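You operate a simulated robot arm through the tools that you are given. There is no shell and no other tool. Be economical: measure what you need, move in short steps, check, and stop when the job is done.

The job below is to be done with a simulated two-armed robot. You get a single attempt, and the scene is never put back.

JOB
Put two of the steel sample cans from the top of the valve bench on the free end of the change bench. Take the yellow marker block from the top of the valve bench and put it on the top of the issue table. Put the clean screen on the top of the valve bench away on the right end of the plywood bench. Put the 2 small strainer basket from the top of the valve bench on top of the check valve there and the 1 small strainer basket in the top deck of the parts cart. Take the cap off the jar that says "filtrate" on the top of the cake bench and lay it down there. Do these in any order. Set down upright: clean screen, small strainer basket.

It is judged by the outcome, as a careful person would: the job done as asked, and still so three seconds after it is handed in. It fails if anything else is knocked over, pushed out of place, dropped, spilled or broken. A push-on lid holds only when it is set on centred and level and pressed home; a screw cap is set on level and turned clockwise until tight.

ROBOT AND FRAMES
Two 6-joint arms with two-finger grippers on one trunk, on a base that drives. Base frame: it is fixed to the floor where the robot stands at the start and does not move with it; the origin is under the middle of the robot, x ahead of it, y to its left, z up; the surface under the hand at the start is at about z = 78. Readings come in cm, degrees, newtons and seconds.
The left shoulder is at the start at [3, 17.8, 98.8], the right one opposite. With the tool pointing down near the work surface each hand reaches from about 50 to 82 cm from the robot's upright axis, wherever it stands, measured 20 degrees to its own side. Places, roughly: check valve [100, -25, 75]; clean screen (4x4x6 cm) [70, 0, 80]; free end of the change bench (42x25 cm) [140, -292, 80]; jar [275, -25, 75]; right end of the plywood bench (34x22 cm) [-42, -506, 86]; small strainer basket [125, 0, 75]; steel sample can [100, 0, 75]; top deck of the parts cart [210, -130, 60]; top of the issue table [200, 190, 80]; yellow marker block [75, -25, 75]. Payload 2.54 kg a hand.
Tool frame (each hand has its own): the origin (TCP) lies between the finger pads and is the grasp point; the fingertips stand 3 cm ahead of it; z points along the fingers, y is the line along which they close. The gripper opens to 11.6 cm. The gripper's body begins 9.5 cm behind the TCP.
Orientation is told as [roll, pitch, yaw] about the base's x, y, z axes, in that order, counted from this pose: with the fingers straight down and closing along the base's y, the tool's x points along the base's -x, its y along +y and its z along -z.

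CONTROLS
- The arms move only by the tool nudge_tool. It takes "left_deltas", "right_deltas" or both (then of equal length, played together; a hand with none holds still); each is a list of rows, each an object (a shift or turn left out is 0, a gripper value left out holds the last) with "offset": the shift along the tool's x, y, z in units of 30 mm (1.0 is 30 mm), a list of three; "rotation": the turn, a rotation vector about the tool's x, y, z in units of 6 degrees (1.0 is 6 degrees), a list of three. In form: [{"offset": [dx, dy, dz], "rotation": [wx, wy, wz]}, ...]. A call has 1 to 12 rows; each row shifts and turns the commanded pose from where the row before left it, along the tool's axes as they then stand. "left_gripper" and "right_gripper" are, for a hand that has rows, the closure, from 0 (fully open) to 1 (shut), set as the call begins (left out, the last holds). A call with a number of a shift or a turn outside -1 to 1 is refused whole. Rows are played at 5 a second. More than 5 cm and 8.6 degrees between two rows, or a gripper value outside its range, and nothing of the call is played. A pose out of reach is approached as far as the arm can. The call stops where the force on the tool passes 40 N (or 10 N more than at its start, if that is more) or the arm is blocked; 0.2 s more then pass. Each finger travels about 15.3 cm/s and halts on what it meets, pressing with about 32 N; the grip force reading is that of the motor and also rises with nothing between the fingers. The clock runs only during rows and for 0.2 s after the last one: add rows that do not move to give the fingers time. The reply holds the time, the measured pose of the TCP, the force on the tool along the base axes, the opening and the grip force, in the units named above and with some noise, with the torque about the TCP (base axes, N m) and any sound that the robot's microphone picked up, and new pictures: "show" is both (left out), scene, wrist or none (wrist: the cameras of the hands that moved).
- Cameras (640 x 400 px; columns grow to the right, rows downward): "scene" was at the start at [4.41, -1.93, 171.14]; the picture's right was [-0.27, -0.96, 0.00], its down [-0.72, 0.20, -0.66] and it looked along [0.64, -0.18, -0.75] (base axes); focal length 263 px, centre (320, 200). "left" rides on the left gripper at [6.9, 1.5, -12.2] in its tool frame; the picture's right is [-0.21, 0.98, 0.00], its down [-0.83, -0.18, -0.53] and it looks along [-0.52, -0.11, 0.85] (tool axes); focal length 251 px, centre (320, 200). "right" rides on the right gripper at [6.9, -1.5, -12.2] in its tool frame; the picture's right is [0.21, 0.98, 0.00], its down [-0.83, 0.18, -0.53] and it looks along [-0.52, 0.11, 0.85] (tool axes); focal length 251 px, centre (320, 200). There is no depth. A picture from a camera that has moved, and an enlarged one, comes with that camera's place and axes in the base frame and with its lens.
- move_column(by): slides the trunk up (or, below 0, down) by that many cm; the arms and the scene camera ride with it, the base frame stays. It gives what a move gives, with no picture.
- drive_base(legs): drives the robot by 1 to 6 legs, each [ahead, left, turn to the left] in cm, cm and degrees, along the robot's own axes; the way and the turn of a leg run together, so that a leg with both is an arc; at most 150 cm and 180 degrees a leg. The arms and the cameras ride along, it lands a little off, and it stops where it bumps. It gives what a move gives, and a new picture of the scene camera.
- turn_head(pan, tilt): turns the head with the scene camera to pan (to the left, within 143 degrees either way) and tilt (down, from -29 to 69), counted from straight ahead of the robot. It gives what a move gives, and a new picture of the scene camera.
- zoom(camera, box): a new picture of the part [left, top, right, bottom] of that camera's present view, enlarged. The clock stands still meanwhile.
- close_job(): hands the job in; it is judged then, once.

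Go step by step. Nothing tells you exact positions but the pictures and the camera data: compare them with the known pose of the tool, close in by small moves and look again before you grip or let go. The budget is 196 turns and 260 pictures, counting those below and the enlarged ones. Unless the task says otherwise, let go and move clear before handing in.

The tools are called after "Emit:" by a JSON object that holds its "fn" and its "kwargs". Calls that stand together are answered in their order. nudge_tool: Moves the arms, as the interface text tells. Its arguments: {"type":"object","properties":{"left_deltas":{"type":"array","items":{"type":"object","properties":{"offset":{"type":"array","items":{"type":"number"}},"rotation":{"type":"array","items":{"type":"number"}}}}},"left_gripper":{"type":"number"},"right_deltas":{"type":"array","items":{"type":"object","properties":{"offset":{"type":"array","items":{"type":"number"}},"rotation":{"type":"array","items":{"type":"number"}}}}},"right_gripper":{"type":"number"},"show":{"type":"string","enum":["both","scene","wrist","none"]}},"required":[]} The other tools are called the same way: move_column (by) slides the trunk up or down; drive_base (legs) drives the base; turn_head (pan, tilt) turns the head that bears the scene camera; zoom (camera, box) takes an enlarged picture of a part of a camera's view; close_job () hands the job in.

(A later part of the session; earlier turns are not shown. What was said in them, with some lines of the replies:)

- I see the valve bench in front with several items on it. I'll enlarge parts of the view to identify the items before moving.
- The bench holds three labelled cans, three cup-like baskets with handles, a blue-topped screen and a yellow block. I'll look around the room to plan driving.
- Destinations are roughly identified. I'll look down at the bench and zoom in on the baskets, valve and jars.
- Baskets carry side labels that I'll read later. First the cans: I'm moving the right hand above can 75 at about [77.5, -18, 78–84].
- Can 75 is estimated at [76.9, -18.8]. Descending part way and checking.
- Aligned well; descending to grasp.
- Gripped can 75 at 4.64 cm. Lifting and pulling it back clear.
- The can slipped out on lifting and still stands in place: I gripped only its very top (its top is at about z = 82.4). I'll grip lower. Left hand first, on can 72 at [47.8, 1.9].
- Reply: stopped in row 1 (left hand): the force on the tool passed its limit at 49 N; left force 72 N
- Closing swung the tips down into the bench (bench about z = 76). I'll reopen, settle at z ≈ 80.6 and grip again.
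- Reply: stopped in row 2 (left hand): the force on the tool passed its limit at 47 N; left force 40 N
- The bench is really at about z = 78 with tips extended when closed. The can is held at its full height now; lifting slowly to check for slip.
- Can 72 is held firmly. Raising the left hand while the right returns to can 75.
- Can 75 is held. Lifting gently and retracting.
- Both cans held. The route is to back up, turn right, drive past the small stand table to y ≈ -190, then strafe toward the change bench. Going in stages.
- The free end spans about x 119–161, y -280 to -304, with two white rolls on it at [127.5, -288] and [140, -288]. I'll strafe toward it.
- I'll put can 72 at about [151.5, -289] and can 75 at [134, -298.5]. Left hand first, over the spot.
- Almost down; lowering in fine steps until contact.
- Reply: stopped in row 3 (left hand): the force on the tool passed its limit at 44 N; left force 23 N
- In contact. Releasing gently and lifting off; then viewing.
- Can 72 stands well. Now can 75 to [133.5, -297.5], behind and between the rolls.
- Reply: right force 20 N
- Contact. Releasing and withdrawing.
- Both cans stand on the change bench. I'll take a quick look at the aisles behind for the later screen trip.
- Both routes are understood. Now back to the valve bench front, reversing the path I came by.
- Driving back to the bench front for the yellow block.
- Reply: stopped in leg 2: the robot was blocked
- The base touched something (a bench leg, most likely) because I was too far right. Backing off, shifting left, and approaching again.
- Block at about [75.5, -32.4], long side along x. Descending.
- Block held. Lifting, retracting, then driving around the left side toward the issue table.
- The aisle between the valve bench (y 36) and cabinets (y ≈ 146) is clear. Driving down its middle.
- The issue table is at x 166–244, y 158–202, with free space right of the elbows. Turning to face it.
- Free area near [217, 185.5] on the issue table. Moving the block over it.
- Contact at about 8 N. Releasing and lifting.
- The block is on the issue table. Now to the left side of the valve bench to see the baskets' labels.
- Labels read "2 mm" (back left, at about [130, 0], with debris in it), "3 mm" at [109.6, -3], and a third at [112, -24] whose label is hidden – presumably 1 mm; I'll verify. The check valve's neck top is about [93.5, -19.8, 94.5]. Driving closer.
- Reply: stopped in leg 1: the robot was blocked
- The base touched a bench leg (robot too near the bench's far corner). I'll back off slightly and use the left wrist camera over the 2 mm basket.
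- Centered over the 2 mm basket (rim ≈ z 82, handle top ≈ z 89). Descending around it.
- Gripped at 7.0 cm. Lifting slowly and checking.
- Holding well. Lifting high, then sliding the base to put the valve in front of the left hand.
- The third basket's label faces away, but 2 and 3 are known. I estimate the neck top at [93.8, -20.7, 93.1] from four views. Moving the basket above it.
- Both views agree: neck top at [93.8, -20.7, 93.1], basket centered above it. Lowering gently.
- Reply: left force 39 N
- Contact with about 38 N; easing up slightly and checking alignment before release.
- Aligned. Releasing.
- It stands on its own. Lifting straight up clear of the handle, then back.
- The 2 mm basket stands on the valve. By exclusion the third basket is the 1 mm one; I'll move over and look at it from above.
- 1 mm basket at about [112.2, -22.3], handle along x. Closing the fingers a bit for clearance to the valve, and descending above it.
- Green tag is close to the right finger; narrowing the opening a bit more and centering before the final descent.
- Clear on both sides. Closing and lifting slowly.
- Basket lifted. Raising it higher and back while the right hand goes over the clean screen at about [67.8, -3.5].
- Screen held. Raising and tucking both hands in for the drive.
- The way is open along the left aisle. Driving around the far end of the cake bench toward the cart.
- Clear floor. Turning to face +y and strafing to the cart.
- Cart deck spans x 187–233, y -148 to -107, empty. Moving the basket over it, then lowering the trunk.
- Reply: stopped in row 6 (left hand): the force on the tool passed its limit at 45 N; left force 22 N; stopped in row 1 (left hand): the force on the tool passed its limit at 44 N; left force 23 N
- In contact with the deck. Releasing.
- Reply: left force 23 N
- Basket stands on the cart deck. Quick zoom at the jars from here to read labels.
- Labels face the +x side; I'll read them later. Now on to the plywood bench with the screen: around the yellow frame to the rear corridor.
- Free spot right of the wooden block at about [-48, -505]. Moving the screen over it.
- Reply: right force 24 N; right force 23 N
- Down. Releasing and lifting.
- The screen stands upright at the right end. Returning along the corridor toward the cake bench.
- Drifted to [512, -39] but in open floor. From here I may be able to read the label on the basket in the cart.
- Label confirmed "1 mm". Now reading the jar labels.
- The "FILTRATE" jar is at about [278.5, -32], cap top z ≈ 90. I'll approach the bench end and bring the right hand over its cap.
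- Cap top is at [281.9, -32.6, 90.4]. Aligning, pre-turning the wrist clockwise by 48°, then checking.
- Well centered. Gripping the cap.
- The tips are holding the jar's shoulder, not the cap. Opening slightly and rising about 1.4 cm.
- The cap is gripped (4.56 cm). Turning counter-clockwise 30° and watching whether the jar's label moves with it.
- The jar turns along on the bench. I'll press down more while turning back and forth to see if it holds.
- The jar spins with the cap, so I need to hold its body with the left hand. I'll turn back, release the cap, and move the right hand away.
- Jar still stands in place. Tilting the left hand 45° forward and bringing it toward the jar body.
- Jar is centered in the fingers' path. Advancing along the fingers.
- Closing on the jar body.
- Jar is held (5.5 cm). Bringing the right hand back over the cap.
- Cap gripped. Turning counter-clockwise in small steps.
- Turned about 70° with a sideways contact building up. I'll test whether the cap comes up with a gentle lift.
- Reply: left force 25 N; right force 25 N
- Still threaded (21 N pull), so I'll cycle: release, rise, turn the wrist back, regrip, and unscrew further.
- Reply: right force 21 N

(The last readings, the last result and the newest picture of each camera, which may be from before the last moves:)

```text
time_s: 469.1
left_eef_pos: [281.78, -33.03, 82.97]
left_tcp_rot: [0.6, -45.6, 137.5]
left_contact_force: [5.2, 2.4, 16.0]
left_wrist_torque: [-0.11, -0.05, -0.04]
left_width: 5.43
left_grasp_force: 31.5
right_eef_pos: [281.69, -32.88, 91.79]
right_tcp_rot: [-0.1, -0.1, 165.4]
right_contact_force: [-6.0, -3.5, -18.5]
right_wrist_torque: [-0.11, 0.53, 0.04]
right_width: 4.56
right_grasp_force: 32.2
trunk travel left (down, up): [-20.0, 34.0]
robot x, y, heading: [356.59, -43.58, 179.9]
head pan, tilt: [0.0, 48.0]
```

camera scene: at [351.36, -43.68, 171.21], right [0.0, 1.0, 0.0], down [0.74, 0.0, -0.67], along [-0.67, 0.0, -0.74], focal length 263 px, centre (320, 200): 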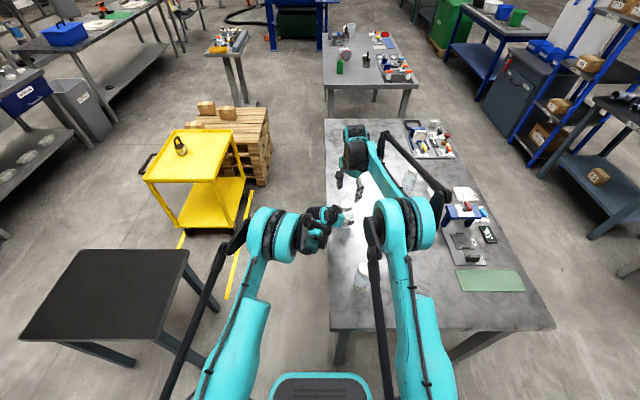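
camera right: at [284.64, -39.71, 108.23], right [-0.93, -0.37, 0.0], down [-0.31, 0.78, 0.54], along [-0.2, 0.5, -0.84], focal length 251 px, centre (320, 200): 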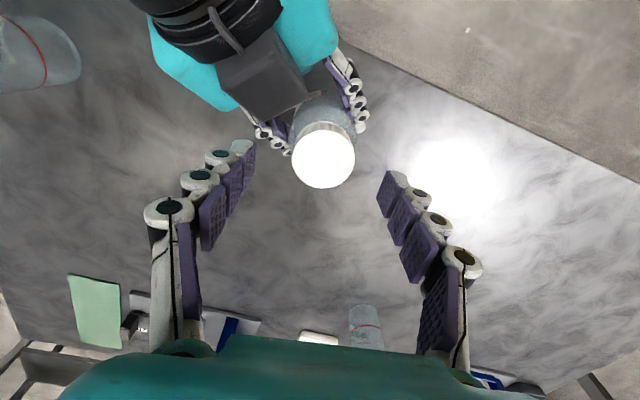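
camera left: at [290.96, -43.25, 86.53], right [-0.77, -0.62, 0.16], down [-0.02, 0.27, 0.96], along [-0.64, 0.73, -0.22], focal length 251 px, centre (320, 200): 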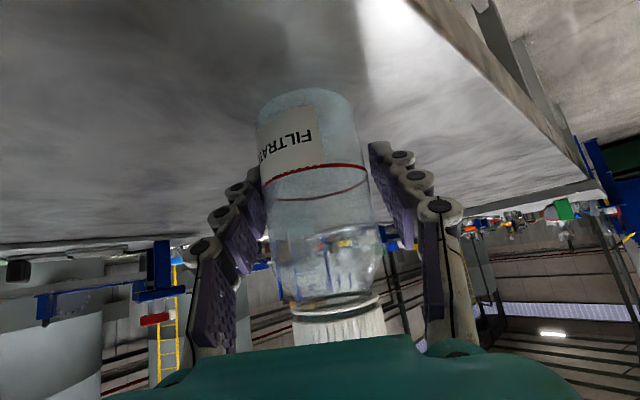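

The cap is rising as it turns (upward reaction), so it's unscrewing. Next cycle.

Emit:
{"fn": "nudge_tool", "kwargs": {"right_deltas": [{"offset": [0, 0, 0.06]}, {}, {}], "right_gripper": 0.52, "show": "none"}}

Emit:
{"fn": "nudge_tool", "kwargs": {"right_deltas": [{"offset": [0, 0, -0.3]}, {"offset": [0, 0, -0.4]}, {"offset": [0, 0, -0.4]}, {"offset": [0, 0, -0.4]}, {}], "show": "none"}}

Emit:
{"fn": "nudge_tool", "kwargs": {"right_deltas": [{"rotation": [0, 0, 1]}, {"rotation": [0, 0, 1]}, {"rotation": [0, 0, 1]}, {"rotation": [0, 0, 1]}, {"rotation": [0, 0, 1]}, {"rotation": [0, 0, 1]}, {"rotation": [0, 0, 1]}, {"rotation": [0, 0, 1]}, {"rotation": [0, 0, 1]}, {"rotation": [0, 0, 1]}, {"rotation": [0, 0, 1]}, {"rotation": [0, 0, 1]}], "right_gripper": 0.3, "show": "wrist"}}

```text
time_s: 469.9
left_eef_pos: [281.98, -33.01, 82.96]
left_tcp_rot: [0.7, -45.3, 137.4]
left_contact_force: [0.2, -1.1, -0.2]
left_wrist_torque: [-0.01, 0.02, -0.01]
left_width: 5.44
left_grasp_force: 31.7
right_eef_pos: [281.68, -32.77, 91.68]
right_tcp_rot: [-0.1, -0.1, 165.4]
right_contact_force: [-0.7, 0.8, 0.0]
right_wrist_torque: [-0.03, -0.01, -0.02]
right_width: 5.58
right_grasp_force: 0.0
trunk travel left (down, up): [-20.0, 34.0]
robot x, y, heading: [356.69, -43.58, 179.6]
head pan, tilt: [0.0, 48.0]
```

```text
time_s: 471.1
left_eef_pos: [281.91, -32.93, 82.93]
left_tcp_rot: [0.7, -45.5, 137.3]
left_contact_force: [1.0, 0.2, -0.6]
left_wrist_torque: [-0.03, -0.03, -0.02]
left_width: 5.41
left_grasp_force: 31.9
right_eef_pos: [281.83, -32.69, 96.08]
right_tcp_rot: [-0.1, -0.1, 165.4]
right_contact_force: [-0.2, -1.1, 0.2]
right_wrist_torque: [-0.01, -0.01, 0.03]
right_width: 5.56
right_grasp_force: 0.1
trunk travel left (down, up): [-20.0, 34.0]
robot x, y, heading: [356.33, -43.69, 180.1]
head pan, tilt: [0.0, 48.0]
```

```text
time_s: 473.7
left_eef_pos: [281.8, -33.09, 83.01]
left_tcp_rot: [0.7, -45.4, 137.4]
left_contact_force: [0.8, -0.3, -0.8]
left_wrist_torque: [-0.01, -0.01, -0.02]
left_width: 5.44
left_grasp_force: 32.2
right_eef_pos: [281.66, -32.98, 96.16]
right_tcp_rot: [0.1, -0.1, 93.3]
right_contact_force: [-0.2, 0.2, -0.5]
right_wrist_torque: [0.02, -0.03, 0.02]
right_width: 8.11
right_grasp_force: 0.0
trunk travel left (down, up): [-20.0, 34.0]
robot x, y, heading: [356.52, -43.75, 179.7]
head pan, tilt: [0.0, 48.0]
camera right: at [283.56, -39.66, 108.43], right [-0.96, -0.27, 0.0], down [-0.23, 0.81, 0.54], along [-0.15, 0.52, -0.84], focal length 251 px, centre (320, 200)
```

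right: 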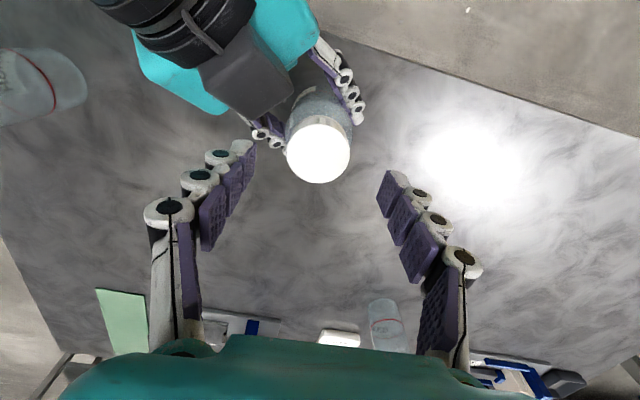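

Emit:
{"fn": "nudge_tool", "kwargs": {"right_deltas": [{"rotation": [0, 0, -1]}, {"offset": [-0.06, 0, 0.4]}, {"offset": [0, 0, 0.4]}, {"offset": [0, 0, 0.4]}, {"offset": [0, 0, 0.27]}, {}], "show": "none"}}

Emit:
{"fn": "nudge_tool", "kwargs": {"right_deltas": [{}, {}, {}, {}], "right_gripper": 1, "show": "none"}}

Emit:
{"fn": "nudge_tool", "kwargs": {"right_deltas": [{"rotation": [0, 0, -1], "offset": [0, 0, -0.01]}, {"rotation": [0, 0, -1], "offset": [0, 0, -0.01]}, {"rotation": [0, 0, -1], "offset": [0, 0, -0.01]}, {"rotation": [0, 0, -1], "offset": [0, 0, -0.01]}, {"rotation": [0, 0, -1], "offset": [0, 0, -0.01]}, {"rotation": [0, 0, -1], "offset": [0, 0, -0.01]}, {"rotation": [0, 0, -1], "offset": [0, 0, -0.01]}, {"rotation": [0, 0, -1], "offset": [0, 0, -0.01]}, {"rotation": [0, 0, -1], "offset": [0, 0, -0.01]}, {"rotation": [0, 0, -1], "offset": [0, 0, -0.01]}, {"rotation": [0, 0, -1], "offset": [0, 0, -0.01]}], "show": "none"}}

Emit:
{"fn": "nudge_tool", "kwargs": {"right_deltas": [{"offset": [0, 0, -0.08]}, {"offset": [0, 0, -0.08]}], "show": "none"}}

```text
time_s: 475.1
left_eef_pos: [281.9, -33.01, 83.02]
left_tcp_rot: [0.6, -45.4, 137.4]
left_contact_force: [0.6, 1.2, -1.8]
left_wrist_torque: [0.03, 0.0, -0.01]
left_width: 5.4
left_grasp_force: 32.2
right_eef_pos: [281.62, -32.7, 91.78]
right_tcp_rot: [0.1, -0.1, 99.4]
right_contact_force: [-0.3, 0.7, 0.5]
right_wrist_torque: [0.01, -0.02, 0.01]
right_width: 8.11
right_grasp_force: 0.0
trunk travel left (down, up): [-20.0, 34.0]
robot x, y, heading: [355.95, -44.12, 180.2]
head pan, tilt: [0.0, 48.0]
```

```text
time_s: 476.1
left_eef_pos: [281.86, -33.06, 82.94]
left_tcp_rot: [0.7, -45.4, 137.5]
left_contact_force: [-6.8, -0.6, -4.4]
left_wrist_torque: [0.01, -0.53, 0.03]
left_width: 5.45
left_grasp_force: 31.8
right_eef_pos: [281.7, -32.59, 91.81]
right_tcp_rot: [0.0, -0.1, 99.5]
right_contact_force: [6.8, 0.2, 4.7]
right_wrist_torque: [0.02, -0.16, -0.02]
right_width: 4.29
right_grasp_force: 32.0
trunk travel left (down, up): [-20.0, 34.0]
robot x, y, heading: [356.39, -43.54, 180.1]
head pan, tilt: [0.0, 48.0]
```

```text
time_s: 478.5
left_eef_pos: [281.97, -33.0, 82.99]
left_tcp_rot: [0.5, -45.4, 137.6]
left_contact_force: [11.4, 2.4, 20.3]
left_wrist_torque: [0.07, 0.22, -0.04]
left_width: 5.45
left_grasp_force: 31.9
right_eef_pos: [281.54, -32.67, 92.02]
right_tcp_rot: [-0.1, -0.2, 165.5]
right_contact_force: [-11.3, -2.0, -21.7]
right_wrist_torque: [-0.19, 0.9, 0.01]
right_width: 4.28
right_grasp_force: 31.5
trunk travel left (down, up): [-20.0, 34.0]
robot x, y, heading: [356.15, -44.08, 179.8]
head pan, tilt: [0.0, 48.0]
```

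```text
time_s: 479.1
left_eef_pos: [281.97, -33.1, 83.07]
left_tcp_rot: [0.6, -45.3, 137.4]
left_contact_force: [8.1, 3.0, 21.5]
left_wrist_torque: [-0.02, 0.3, 0.0]
left_width: 5.47
left_grasp_force: 32.1
right_eef_pos: [281.74, -32.59, 92.51]
right_tcp_rot: [0.0, -0.1, 165.5]
right_contact_force: [-8.5, -2.6, -22.9]
right_wrist_torque: [-0.18, 0.55, 0.01]
right_width: 4.26
right_grasp_force: 32.5
trunk travel left (down, up): [-20.0, 34.0]
robot x, y, heading: [356.48, -43.89, 179.7]
head pan, tilt: [0.0, 48.0]
```

Still threaded. Repeating the cycle at a lower grip, twice per turn.

Emit:
{"fn": "nudge_tool", "kwargs": {"right_deltas": [{"offset": [0, 0, 0.2]}, {}, {}], "right_gripper": 0.52, "show": "none"}}

Emit:
{"fn": "nudge_tool", "kwargs": {"right_deltas": [{"offset": [0, 0, -0.4]}, {"offset": [0, 0, -0.4]}, {"offset": [0, 0, -0.5]}, {}], "show": "none"}}

Emit:
{"fn": "nudge_tool", "kwargs": {"right_deltas": [{"rotation": [0, 0, 1]}, {"rotation": [0, 0, 1]}, {"rotation": [0, 0, 1]}, {"rotation": [0, 0, 1]}, {"rotation": [0, 0, 1]}, {"rotation": [0, 0, 1]}, {"rotation": [0, 0, 1]}, {"rotation": [0, 0, 1]}, {"rotation": [0, 0, 1]}, {"rotation": [0, 0, 1]}, {"rotation": [0, 0, 1]}], "right_gripper": 0.3, "show": "none"}}

Emit:
{"fn": "nudge_tool", "kwargs": {"right_deltas": [{"offset": [0, 0, 0.4]}, {"offset": [0, 0, 0.4]}, {"offset": [0, 0, 0.4]}, {"offset": [0, 0, 0.3]}, {}], "show": "wrist"}}

```text
time_s: 479.9
left_eef_pos: [281.95, -33.05, 82.89]
left_tcp_rot: [0.6, -45.4, 137.5]
left_contact_force: [1.1, 0.5, -0.7]
left_wrist_torque: [-0.01, -0.05, 0.01]
left_width: 5.43
left_grasp_force: 32.2
right_eef_pos: [281.77, -32.68, 91.99]
right_tcp_rot: [-0.1, -0.2, 165.5]
right_contact_force: [-0.3, 0.0, -0.5]
right_wrist_torque: [0.01, 0.02, -0.02]
right_width: 5.56
right_grasp_force: 0.1
trunk travel left (down, up): [-20.0, 34.0]
robot x, y, heading: [356.4, -43.72, 180.1]
head pan, tilt: [0.0, 48.0]
```

```text
time_s: 480.9
left_eef_pos: [281.93, -32.99, 83.02]
left_tcp_rot: [0.7, -45.4, 137.6]
left_contact_force: [-0.1, -0.2, -1.0]
left_wrist_torque: [0.01, -0.01, 0.0]
left_width: 5.44
left_grasp_force: 31.7
right_eef_pos: [281.7, -32.88, 95.75]
right_tcp_rot: [-0.1, -0.1, 165.4]
right_contact_force: [-0.6, 0.5, -0.8]
right_wrist_torque: [0.0, -0.04, 0.0]
right_width: 5.58
right_grasp_force: 0.1
trunk travel left (down, up): [-20.0, 34.0]
robot x, y, heading: [355.9, -44.08, 179.9]
head pan, tilt: [0.0, 48.0]
```

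```text
time_s: 483.3
left_eef_pos: [281.98, -32.98, 82.85]
left_tcp_rot: [0.7, -45.4, 137.4]
left_contact_force: [-0.3, 0.5, -0.9]
left_wrist_torque: [0.02, -0.01, 0.0]
left_width: 5.45
left_grasp_force: 31.7
right_eef_pos: [281.6, -32.72, 95.94]
right_tcp_rot: [0.1, -0.1, 99.3]
right_contact_force: [-0.2, 0.5, 0.0]
right_wrist_torque: [0.0, -0.03, 0.02]
right_width: 8.11
right_grasp_force: 0.0
trunk travel left (down, up): [-20.0, 34.0]
robot x, y, heading: [356.42, -43.79, 179.8]
head pan, tilt: [0.0, 48.0]
```

```text
time_s: 484.5
left_eef_pos: [281.89, -33.13, 83.09]
left_tcp_rot: [0.7, -45.4, 137.4]
left_contact_force: [-0.3, 1.0, -1.5]
left_wrist_torque: [-0.03, -0.01, 0.0]
left_width: 5.42
left_grasp_force: 31.1
right_eef_pos: [281.62, -32.73, 91.41]
right_tcp_rot: [0.1, -0.1, 99.4]
right_contact_force: [-0.5, 0.3, -0.3]
right_wrist_torque: [0.06, -0.02, 0.01]
right_width: 8.15
right_grasp_force: 0.1
trunk travel left (down, up): [-20.0, 34.0]
robot x, y, heading: [356.32, -44.02, 179.9]
head pan, tilt: [0.0, 48.0]
camera right: at [284.36, -39.28, 103.6], right [-0.93, -0.37, 0.0], down [-0.31, 0.78, 0.54], along [-0.2, 0.5, -0.84], focal length 251 px, centre (320, 200)
```

right: 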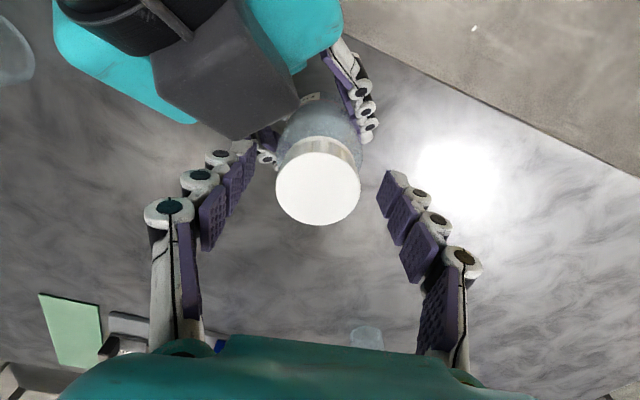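

The cap looks about 1 cm higher now. Gripping again, turning once more, and testing the lift.

Emit:
{"fn": "nudge_tool", "kwargs": {"right_deltas": [{"offset": [0, 0, -0.15]}, {}, {}, {}, {}], "right_gripper": 1, "show": "none"}}

Emit:
{"fn": "nudge_tool", "kwargs": {"right_deltas": [{"rotation": [0, 0, -1]}, {"rotation": [0, 0, -1]}, {"rotation": [0, 0, -1]}, {"rotation": [0, 0, -1]}, {"rotation": [0, 0, -1]}, {"rotation": [0, 0, -1]}, {"rotation": [0, 0, -1]}, {"rotation": [0, 0, -1]}, {"rotation": [0, 0, -1]}, {"rotation": [0, 0, -1]}, {"rotation": [0, 0, -1]}], "show": "wrist"}}

Emit:
{"fn": "nudge_tool", "kwargs": {"right_deltas": [{"offset": [0, 0, -0.08]}, {"offset": [0, 0, -0.08]}], "show": "none"}}

```text
time_s: 485.7
left_eef_pos: [282.0, -33.04, 83.02]
left_tcp_rot: [0.7, -45.5, 137.6]
left_contact_force: [-7.7, -1.7, 15.2]
left_wrist_torque: [-0.06, -0.19, 0.03]
left_width: 5.43
left_grasp_force: 31.8
right_eef_pos: [281.71, -32.67, 91.87]
right_tcp_rot: [0.0, -0.2, 99.4]
right_contact_force: [6.4, 1.8, -16.1]
right_wrist_torque: [0.26, -0.42, 0.01]
right_width: 4.56
right_grasp_force: 31.6
trunk travel left (down, up): [-20.0, 34.0]
robot x, y, heading: [356.16, -44.03, 179.8]
head pan, tilt: [0.0, 48.0]
```

```text
time_s: 488.1
left_eef_pos: [281.94, -33.15, 82.87]
left_tcp_rot: [0.7, -45.5, 137.4]
left_contact_force: [4.5, 4.0, 0.0]
left_wrist_torque: [-0.29, 0.38, 0.04]
left_width: 5.44
left_grasp_force: 31.7
right_eef_pos: [281.75, -32.51, 91.97]
right_tcp_rot: [-0.2, -0.1, 165.5]
right_contact_force: [-4.6, -4.2, -0.6]
right_wrist_torque: [-0.09, 0.08, -0.11]
right_width: 4.55
right_grasp_force: 32.1
trunk travel left (down, up): [-20.0, 34.0]
robot x, y, heading: [356.51, -43.67, 179.8]
head pan, tilt: [0.0, 48.0]
camera right: at [288.8, -32.85, 104.14], right [-0.04, -1.0, 0.0], down [-0.84, 0.03, 0.53], along [-0.53, 0.02, -0.85], focal length 251 px, centre (320, 200)
```

right: 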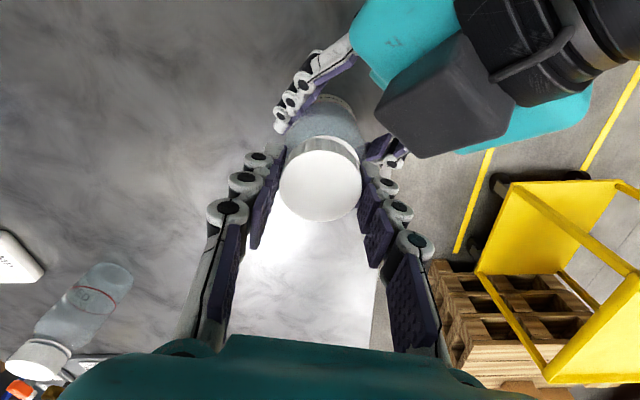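

```text
time_s: 488.7
left_eef_pos: [281.73, -32.99, 83.0]
left_tcp_rot: [0.8, -45.5, 137.5]
left_contact_force: [0.6, 1.1, 0.0]
left_wrist_torque: [-0.12, 0.08, -0.01]
left_width: 5.44
left_grasp_force: 31.7
right_eef_pos: [281.83, -32.64, 92.31]
right_tcp_rot: [-0.1, -0.2, 165.4]
right_contact_force: [-0.1, -0.8, -1.1]
right_wrist_torque: [-0.04, -0.01, -0.03]
right_width: 4.59
right_grasp_force: 31.8
trunk travel left (down, up): [-20.0, 34.0]
robot x, y, heading: [356.28, -43.75, 179.6]
head pan, tilt: [0.0, 48.0]
```

The lift now meets no resistance — the cap is free. Lifting it straight up.

Emit:
{"fn": "nudge_tool", "kwargs": {"right_deltas": [{"offset": [0, 0, -0.15]}, {"offset": [0, 0, -0.2]}, {"offset": [0, 0, -0.3]}, {"offset": [0, 0, -0.4]}, {"offset": [0, 0, -0.5]}, {"offset": [0, 0, -0.5]}, {}], "show": "wrist"}}

Emit:
{"fn": "zoom", "kwargs": {"camera": "scene", "box": [290, 120, 430, 300]}}

```text
time_s: 490.3
left_eef_pos: [281.8, -33.15, 82.91]
left_tcp_rot: [0.7, -45.4, 137.5]
left_contact_force: [-0.3, -0.4, -0.2]
left_wrist_torque: [0.0, -0.06, 0.0]
left_width: 5.43
left_grasp_force: 31.6
right_eef_pos: [281.74, -32.54, 98.35]
right_tcp_rot: [-0.1, -0.1, 165.3]
right_contact_force: [0.1, -0.6, -0.6]
right_wrist_torque: [0.02, 0.05, -0.01]
right_width: 4.57
right_grasp_force: 31.9
trunk travel left (down, up): [-20.0, 34.0]
robot x, y, heading: [356.29, -43.68, 179.8]
head pan, tilt: [0.0, 48.0]
camera right: at [288.75, -32.91, 110.62], right [-0.04, -1.0, 0.0], down [-0.84, 0.03, 0.54], along [-0.53, 0.02, -0.84], focal length 251 px, centre (320, 200)
```

right: 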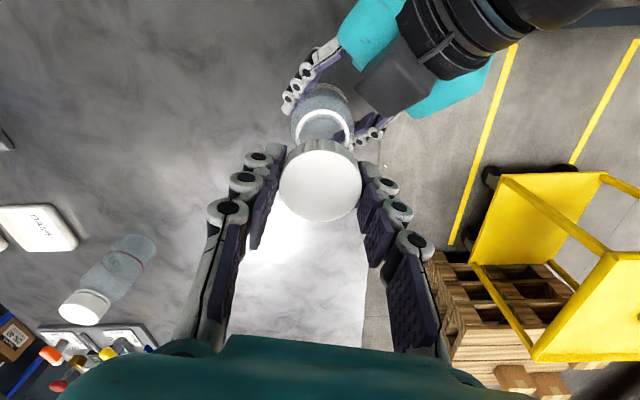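

```text
2.22 times, centred on (360, 210) of scene
camera zoom: at [351.29, -43.67, 171.21], right [0.0, 1.0, 0.0], down [0.74, 0.0, -0.67], along [-0.67, 0.0, -0.74], focal length 584 px, centre (231, 178)
```

zoom: 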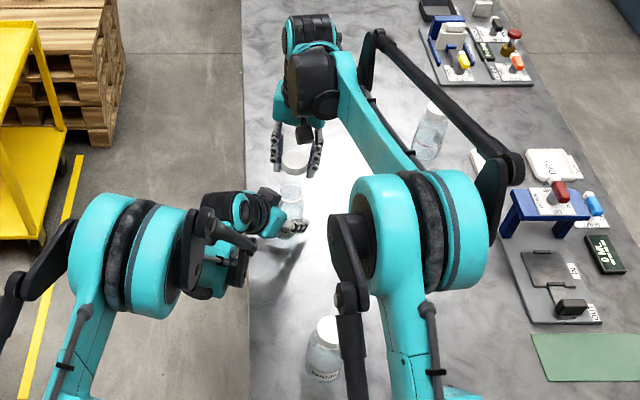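

The cap is off. Laying it down on a free spot at about [281, -14] on the same bench.

Emit:
{"fn": "nudge_tool", "kwargs": {"right_deltas": [{"offset": [0, 0, -0.7]}, {"offset": [0, 0, -0.7]}, {"offset": [-0.19, -0.73, 0]}, {"offset": [-0.19, -0.73, 0]}, {"offset": [-0.19, -0.73, 0]}, {"offset": [-0.19, -0.73, 0]}, {"offset": [-0.19, -0.73, 0]}, {"offset": [-0.19, -0.73, 0]}, {"offset": [-0.19, -0.73, 0]}, {"offset": [-0.19, -0.73, 0]}, {"offset": [0, 0, 0.6]}, {"offset": [0, 0, 0.8]}], "show": "none"}}

Emit:
{"fn": "nudge_tool", "kwargs": {"right_deltas": [{"offset": [0, 0, 0.8]}, {"offset": [0, 0, 0.8]}, {"offset": [0, 0, 0.8]}, {"offset": [0, 0, 0.8]}, {"offset": [0, 0, 0.6]}, {}], "show": "wrist"}}

```text
time_s: 492.9
left_eef_pos: [281.84, -33.0, 82.94]
left_tcp_rot: [0.6, -45.5, 137.4]
left_contact_force: [0.4, 0.6, -0.6]
left_wrist_torque: [-0.03, 0.05, -0.01]
left_width: 5.42
left_grasp_force: 31.9
right_eef_pos: [281.51, -14.38, 98.42]
right_tcp_rot: [-0.2, -0.2, 165.5]
right_contact_force: [0.4, -0.3, 0.1]
right_wrist_torque: [-0.03, 0.0, 0.01]
right_width: 4.56
right_grasp_force: 31.7
trunk travel left (down, up): [-20.0, 34.0]
robot x, y, heading: [356.57, -43.82, 179.7]
head pan, tilt: [0.0, 48.0]
```

```text
time_s: 494.3
left_eef_pos: [282.02, -33.05, 82.97]
left_tcp_rot: [0.8, -45.4, 137.4]
left_contact_force: [-0.3, 0.7, -0.5]
left_wrist_torque: [0.0, -0.01, -0.01]
left_width: 5.43
left_grasp_force: 32.6
right_eef_pos: [281.46, -14.7, 87.0]
right_tcp_rot: [-0.1, -0.1, 165.4]
right_contact_force: [0.5, -0.3, 0.3]
right_wrist_torque: [0.04, 0.03, -0.05]
right_width: 4.55
right_grasp_force: 31.4
trunk travel left (down, up): [-20.0, 34.0]
robot x, y, heading: [356.61, -43.77, 179.6]
head pan, tilt: [0.0, 48.0]
camera right: at [288.56, -14.94, 99.34], right [-0.04, -1.0, 0.0], down [-0.84, 0.03, 0.54], along [-0.53, 0.02, -0.84], focal length 251 px, centre (320, 200)
```

right: 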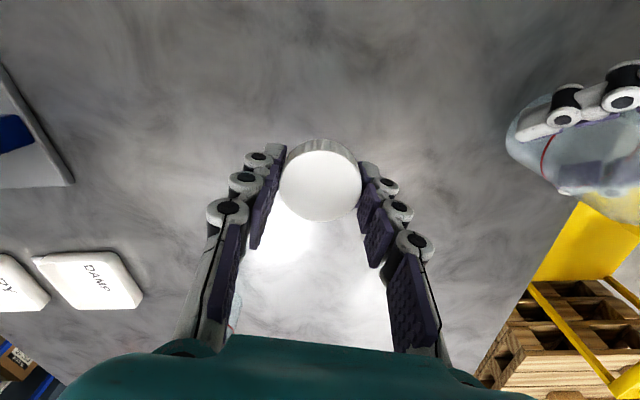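

Emit:
{"fn": "nudge_tool", "kwargs": {"right_deltas": [{"offset": [0, 0, 0.6]}, {"offset": [0, 0, 0.6]}, {"offset": [0, 0, 0.4]}, {"offset": [0, 0, 0.1]}, {"offset": [0, 0, 0.1]}, {}], "show": "none"}}

Emit:
{"fn": "nudge_tool", "kwargs": {"right_deltas": [{"offset": [0, 0, 0.07]}, {"offset": [0, 0, 0.07]}, {}], "show": "none"}}

```text
time_s: 495.7
left_eef_pos: [281.89, -33.0, 82.97]
left_tcp_rot: [0.6, -45.5, 137.3]
left_contact_force: [-0.3, -0.5, -0.8]
left_wrist_torque: [-0.01, 0.01, -0.03]
left_width: 5.43
left_grasp_force: 32.0
right_eef_pos: [281.7, -14.5, 81.64]
right_tcp_rot: [-0.2, -0.2, 165.4]
right_contact_force: [-0.5, 0.2, -0.1]
right_wrist_torque: [0.0, -0.04, 0.0]
right_width: 4.59
right_grasp_force: 31.8
trunk travel left (down, up): [-20.0, 34.0]
robot x, y, heading: [356.43, -44.01, 179.9]
head pan, tilt: [0.0, 48.0]
```

```text
time_s: 496.5
left_eef_pos: [282.03, -32.93, 82.92]
left_tcp_rot: [0.7, -45.4, 137.3]
left_contact_force: [-0.1, -0.2, 0.0]
left_wrist_torque: [-0.04, 0.02, -0.01]
left_width: 5.45
left_grasp_force: 32.1
right_eef_pos: [281.65, -14.66, 81.26]
right_tcp_rot: [-0.1, -0.2, 165.4]
right_contact_force: [0.3, 0.2, 0.2]
right_wrist_torque: [-0.02, -0.02, 0.02]
right_width: 4.58
right_grasp_force: 31.9
trunk travel left (down, up): [-20.0, 34.0]
robot x, y, heading: [356.73, -43.91, 180.0]
head pan, tilt: [0.0, 48.0]
```

Emit:
{"fn": "nudge_tool", "kwargs": {"right_deltas": [{"offset": [0, 0, 0.06]}, {"offset": [0, 0, 0.06]}, {}], "show": "none"}}

Emit:
{"fn": "nudge_tool", "kwargs": {"right_deltas": [{"offset": [0, 0, 0.05]}, {"offset": [0, 0, 0.05]}, {}], "show": "wrist"}}

```text
time_s: 497.3
left_eef_pos: [281.95, -33.0, 83.05]
left_tcp_rot: [0.6, -45.5, 137.5]
left_contact_force: [0.0, -0.4, -0.3]
left_wrist_torque: [-0.04, -0.01, 0.01]
left_width: 5.44
left_grasp_force: 31.7
right_eef_pos: [281.7, -14.52, 80.88]
right_tcp_rot: [-0.1, -0.3, 165.4]
right_contact_force: [-9.4, 3.5, 20.6]
right_wrist_torque: [-0.15, 0.18, -0.11]
right_width: 4.54
right_grasp_force: 31.8
trunk travel left (down, up): [-20.0, 34.0]
robot x, y, heading: [356.47, -44.08, 179.7]
head pan, tilt: [0.0, 48.0]
```

```text
time_s: 497.9
left_eef_pos: [282.09, -33.15, 83.09]
left_tcp_rot: [0.8, -45.6, 137.4]
left_contact_force: [-0.1, 0.8, -0.8]
left_wrist_torque: [-0.03, -0.01, -0.01]
left_width: 5.43
left_grasp_force: 31.6
right_eef_pos: [281.62, -14.56, 81.0]
right_tcp_rot: [0.0, -0.3, 165.3]
right_contact_force: [3.6, -1.2, 15.3]
right_wrist_torque: [-0.3, -0.2, 0.09]
right_width: 4.58
right_grasp_force: 31.5
trunk travel left (down, up): [-20.0, 34.0]
robot x, y, heading: [356.57, -43.75, 179.9]
head pan, tilt: [0.0, 48.0]
stopped in row 2 (right hand): the force on the tool passed its limit at 43 N (the readings are from after the stop); the commanded pose is now the measured one
camera right: at [288.76, -14.91, 93.19], right [-0.04, -1.0, 0.0], down [-0.84, 0.03, 0.54], along [-0.54, 0.02, -0.84], focal length 251 px, centre (320, 200)
```

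right: 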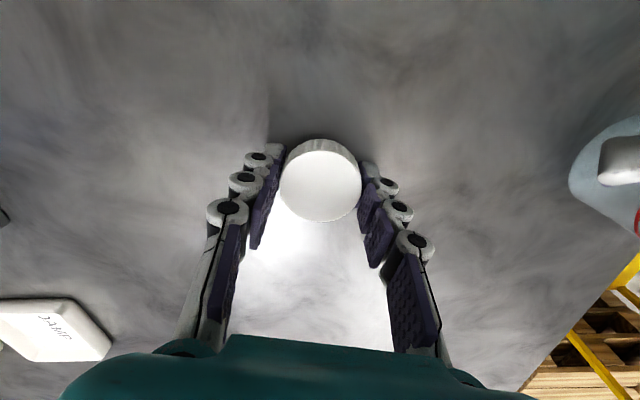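

On the bench. Releasing the cap and lifting the right hand clear.

Emit:
{"fn": "nudge_tool", "kwargs": {"right_deltas": [{}, {}, {}], "right_gripper": 0.35, "show": "none"}}

Emit:
{"fn": "nudge_tool", "kwargs": {"right_deltas": [{"offset": [0, 0, -0.3]}, {"offset": [0, 0, -0.6]}, {"offset": [0, 0, -0.9]}, {"offset": [0, 0, -0.9]}, {"offset": [0, 0, -0.9]}, {"offset": [0, 0, -0.9]}, {"offset": [0, 0, -0.9]}, {"offset": [0, 0, -0.9]}, {"offset": [0, 0, -0.9]}, {"offset": [0, 0, -0.9]}, {}], "show": "wrist"}}

Emit:
{"fn": "nudge_tool", "kwargs": {"left_deltas": [{}, {}, {}], "left_gripper": 0.45, "show": "wrist"}}

```text
time_s: 498.7
left_eef_pos: [281.91, -33.08, 83.01]
left_tcp_rot: [0.8, -45.4, 137.4]
left_contact_force: [-1.0, -0.1, -1.5]
left_wrist_torque: [0.02, 0.0, 0.01]
left_width: 5.43
left_grasp_force: 32.3
right_eef_pos: [281.46, -14.57, 80.77]
right_tcp_rot: [-0.1, -0.3, 165.5]
right_contact_force: [-0.5, 0.2, 0.2]
right_wrist_torque: [0.0, 0.04, -0.05]
right_width: 7.52
right_grasp_force: 0.1
trunk travel left (down, up): [-20.0, 34.0]
robot x, y, heading: [356.19, -43.65, 179.8]
head pan, tilt: [0.0, 48.0]
```

```text
time_s: 501.1
left_eef_pos: [281.85, -33.11, 82.97]
left_tcp_rot: [0.7, -45.4, 137.6]
left_contact_force: [-0.1, -0.5, -0.8]
left_wrist_torque: [0.0, -0.03, -0.02]
left_width: 5.43
left_grasp_force: 31.8
right_eef_pos: [281.61, -14.56, 104.89]
right_tcp_rot: [0.0, -0.3, 165.4]
right_contact_force: [0.4, 0.4, 0.3]
right_wrist_torque: [-0.01, 0.03, -0.01]
right_width: 7.53
right_grasp_force: 0.0
trunk travel left (down, up): [-20.0, 34.0]
robot x, y, heading: [356.57, -43.8, 179.6]
head pan, tilt: [0.0, 48.0]
camera right: at [288.7, -14.9, 117.23], right [-0.04, -1.0, 0.0], down [-0.84, 0.03, 0.54], along [-0.54, 0.02, -0.84], focal length 251 px, centre (320, 200)
```

right: 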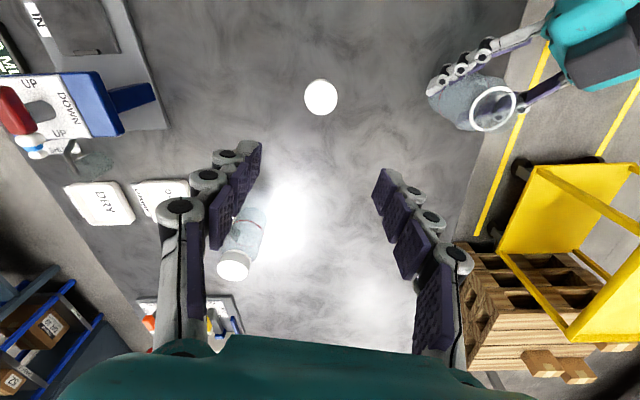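

```text
time_s: 501.9
left_eef_pos: [281.92, -33.01, 83.06]
left_tcp_rot: [0.7, -45.4, 137.4]
left_contact_force: [-0.4, -0.5, 0.1]
left_wrist_torque: [0.03, -0.01, 0.0]
left_width: 6.37
left_grasp_force: 0.1
right_eef_pos: [281.54, -14.55, 104.91]
right_tcp_rot: [-0.1, -0.3, 165.4]
right_contact_force: [-0.1, -0.5, -0.2]
right_wrist_torque: [-0.04, 0.0, 0.0]
right_width: 7.54
right_grasp_force: 0.2
trunk travel left (down, up): [-20.0, 34.0]
robot x, y, heading: [356.52, -43.88, 179.8]
head pan, tilt: [0.0, 48.0]
camera left: at [290.93, -43.24, 86.53], right [-0.77, -0.62, 0.16], down [-0.02, 0.27, 0.96], along [-0.64, 0.73, -0.22], focal length 251 px, centre (320, 200)
```

left: 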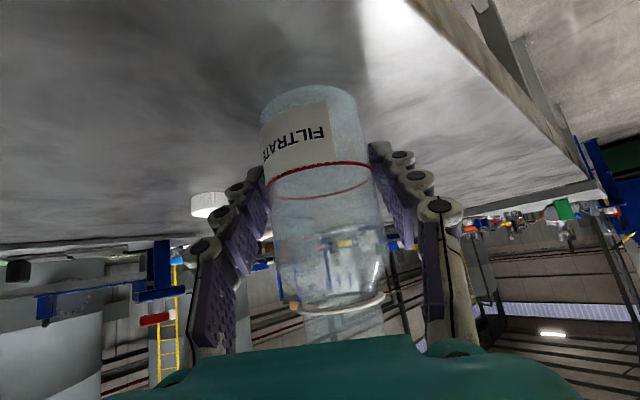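

Jar stands on its own, open. Opening the left hand wide and backing straight out.

Emit:
{"fn": "nudge_tool", "kwargs": {"left_deltas": [{}, {}, {"offset": [0, 0, -0.3]}, {"offset": [0, 0, -0.5]}, {"offset": [0, 0, -0.7]}, {"offset": [0, 0, -0.8]}, {"offset": [0, 0, -0.8]}, {"offset": [0, 0, -0.8]}, {"offset": [0, 0, -0.8]}, {"offset": [0, 0, -0.8]}, {"offset": [0, 0, -0.8]}, {"offset": [0, 0, -0.8]}], "left_gripper": 0, "show": "none"}}

Emit:
{"fn": "drive_base", "kwargs": {"legs": [[-40, 0, 0]]}}

Emit:
{"fn": "zoom", "kwargs": {"camera": "scene", "box": [280, 60, 480, 200]}}

```text
time_s: 504.5
left_eef_pos: [293.07, -43.31, 98.04]
left_tcp_rot: [0.7, -45.3, 137.4]
left_contact_force: [0.3, -1.0, 0.8]
left_wrist_torque: [0.02, 0.02, 0.0]
left_width: 11.62
left_grasp_force: 0.1
right_eef_pos: [281.56, -14.68, 105.03]
right_tcp_rot: [-0.1, -0.2, 165.4]
right_contact_force: [0.1, 0.7, 1.0]
right_wrist_torque: [0.01, -0.01, 0.02]
right_width: 7.55
right_grasp_force: 0.0
trunk travel left (down, up): [-20.0, 34.0]
robot x, y, heading: [356.33, -43.5, 179.8]
head pan, tilt: [0.0, 48.0]
```

```text
time_s: 506.9
left_eef_pos: [331.49, -44.15, 97.87]
left_tcp_rot: [0.7, -45.4, 138.7]
left_contact_force: [0.4, -0.4, 0.6]
left_wrist_torque: [0.03, 0.0, 0.03]
left_width: 11.59
left_grasp_force: 0.1
right_eef_pos: [319.52, -15.87, 104.96]
right_tcp_rot: [-0.1, -0.3, 166.7]
right_contact_force: [-0.2, -0.3, 0.3]
right_wrist_torque: [-0.02, 0.01, 0.04]
right_width: 7.56
right_grasp_force: 0.0
trunk travel left (down, up): [-20.0, 34.0]
robot x, y, heading: [394.66, -43.68, -178.8]
head pan, tilt: [0.0, 48.0]
camera scene: at [389.77, -43.48, 171.21], right [-0.02, 1.0, 0.0], down [0.74, 0.01, -0.67], along [-0.67, -0.01, -0.74], focal length 263 px, centre (320, 200)
```

scene: 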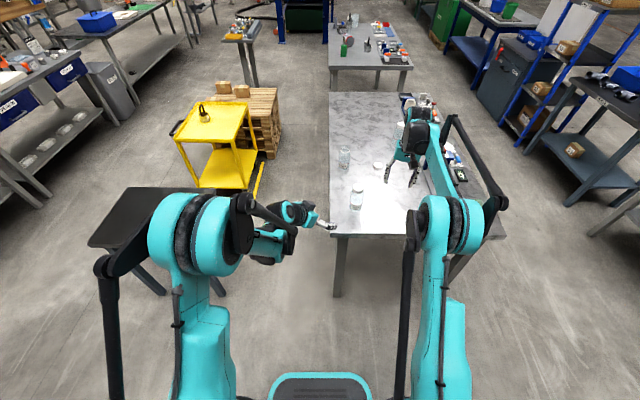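

```text
2.86 times, centred on (380, 130) of scene
camera zoom: at [389.77, -43.48, 171.21], right [-0.02, 1.0, 0.0], down [0.74, 0.01, -0.67], along [-0.67, -0.01, -0.74], focal length 750 px, centre (149, 400)
```

zoom: 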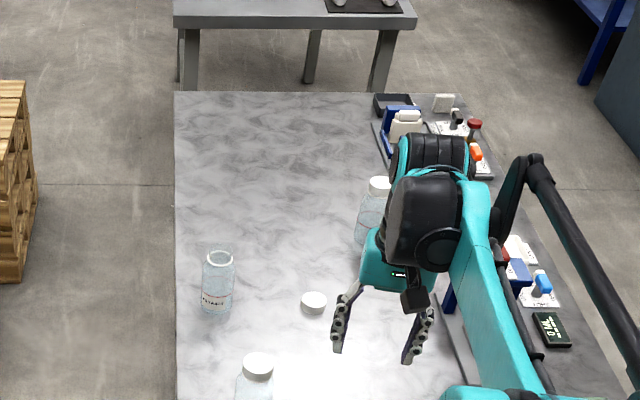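

Jar open, cap lying on the bench, the other jars upright. One last check of the valve bench and cart.

Emit:
{"fn": "zoom", "kwargs": {"camera": "scene", "box": [320, 5, 420, 70]}}

Emit:
{"fn": "zoom", "kwargs": {"camera": "scene", "box": [160, 80, 290, 170]}}

```text
6.15 times, centred on (370, 38) of scene
camera zoom: at [389.77, -43.48, 171.21], right [-0.02, 1.0, 0.0], down [0.74, 0.01, -0.67], along [-0.67, -0.01, -0.74], focal length 1616 px, centre (12, 1200)
```

zoom: 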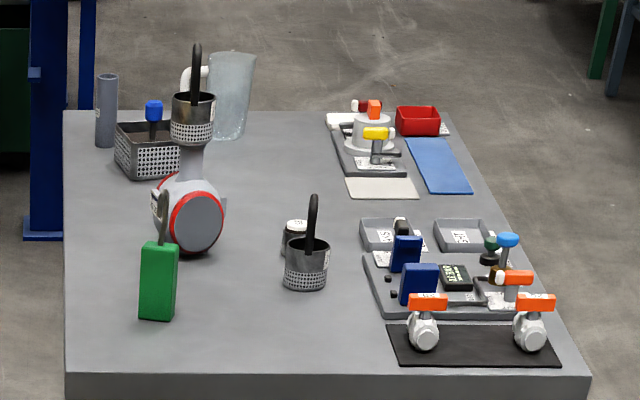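

```text
4.44 times, centred on (225, 125) of scene
camera zoom: at [389.77, -43.48, 171.21], right [-0.02, 1.0, 0.0], down [0.74, 0.01, -0.67], along [-0.67, -0.01, -0.74], focal length 1167 px, centre (742, 533)
```

zoom: 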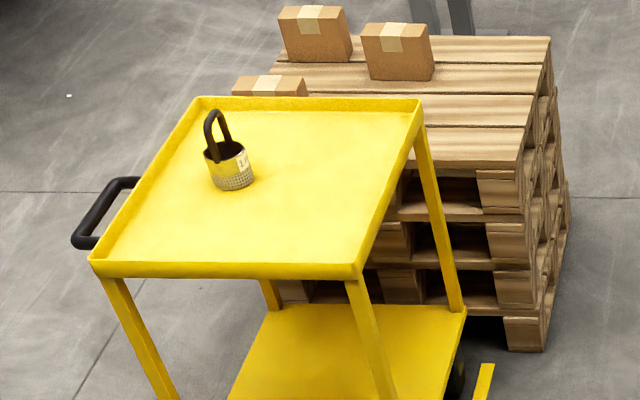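

Everything is in place: the 2 mm basket stands on the check valve, the 1 mm basket on the cart deck, and the remaining items are undisturbed. Handing in.

Emit:
{"fn": "close_job", "kwargs": {}}

```text
The job is handed in.
```

I did all six parts of the job and handed it in; the grader's verdict hasn't come back.

- **Steel cans:** cans 72 and 75 stand on the free end of the change bench. Can 75 slipped out of the gripper on my first try. It stayed standing where it was, and I picked it up again with a lower grip.
- **Yellow marker block:** it is on top of the issue table.
- **Clean screen:** it stands upright on the right end of the plywood bench.
- **Strainer baskets:** the baskets are marked 1 mm, 2 mm and 3 mm, so I took "2" and "1" as those labels. The 2 mm basket stands on the check valve neck and the 1 mm basket stands on the top deck of the parts cart.
- **Filtrate jar:** the cap is off and lying on the cake bench, and the open jar is standing where it was. The jar turned about 55° with the cap at first. I turned it back and then held it with the other hand to unscrew the cap.

The base touched the valve bench twice while driving up to it. Both times I backed off, and nothing on the bench had moved when I looked from the cake bench at the end.
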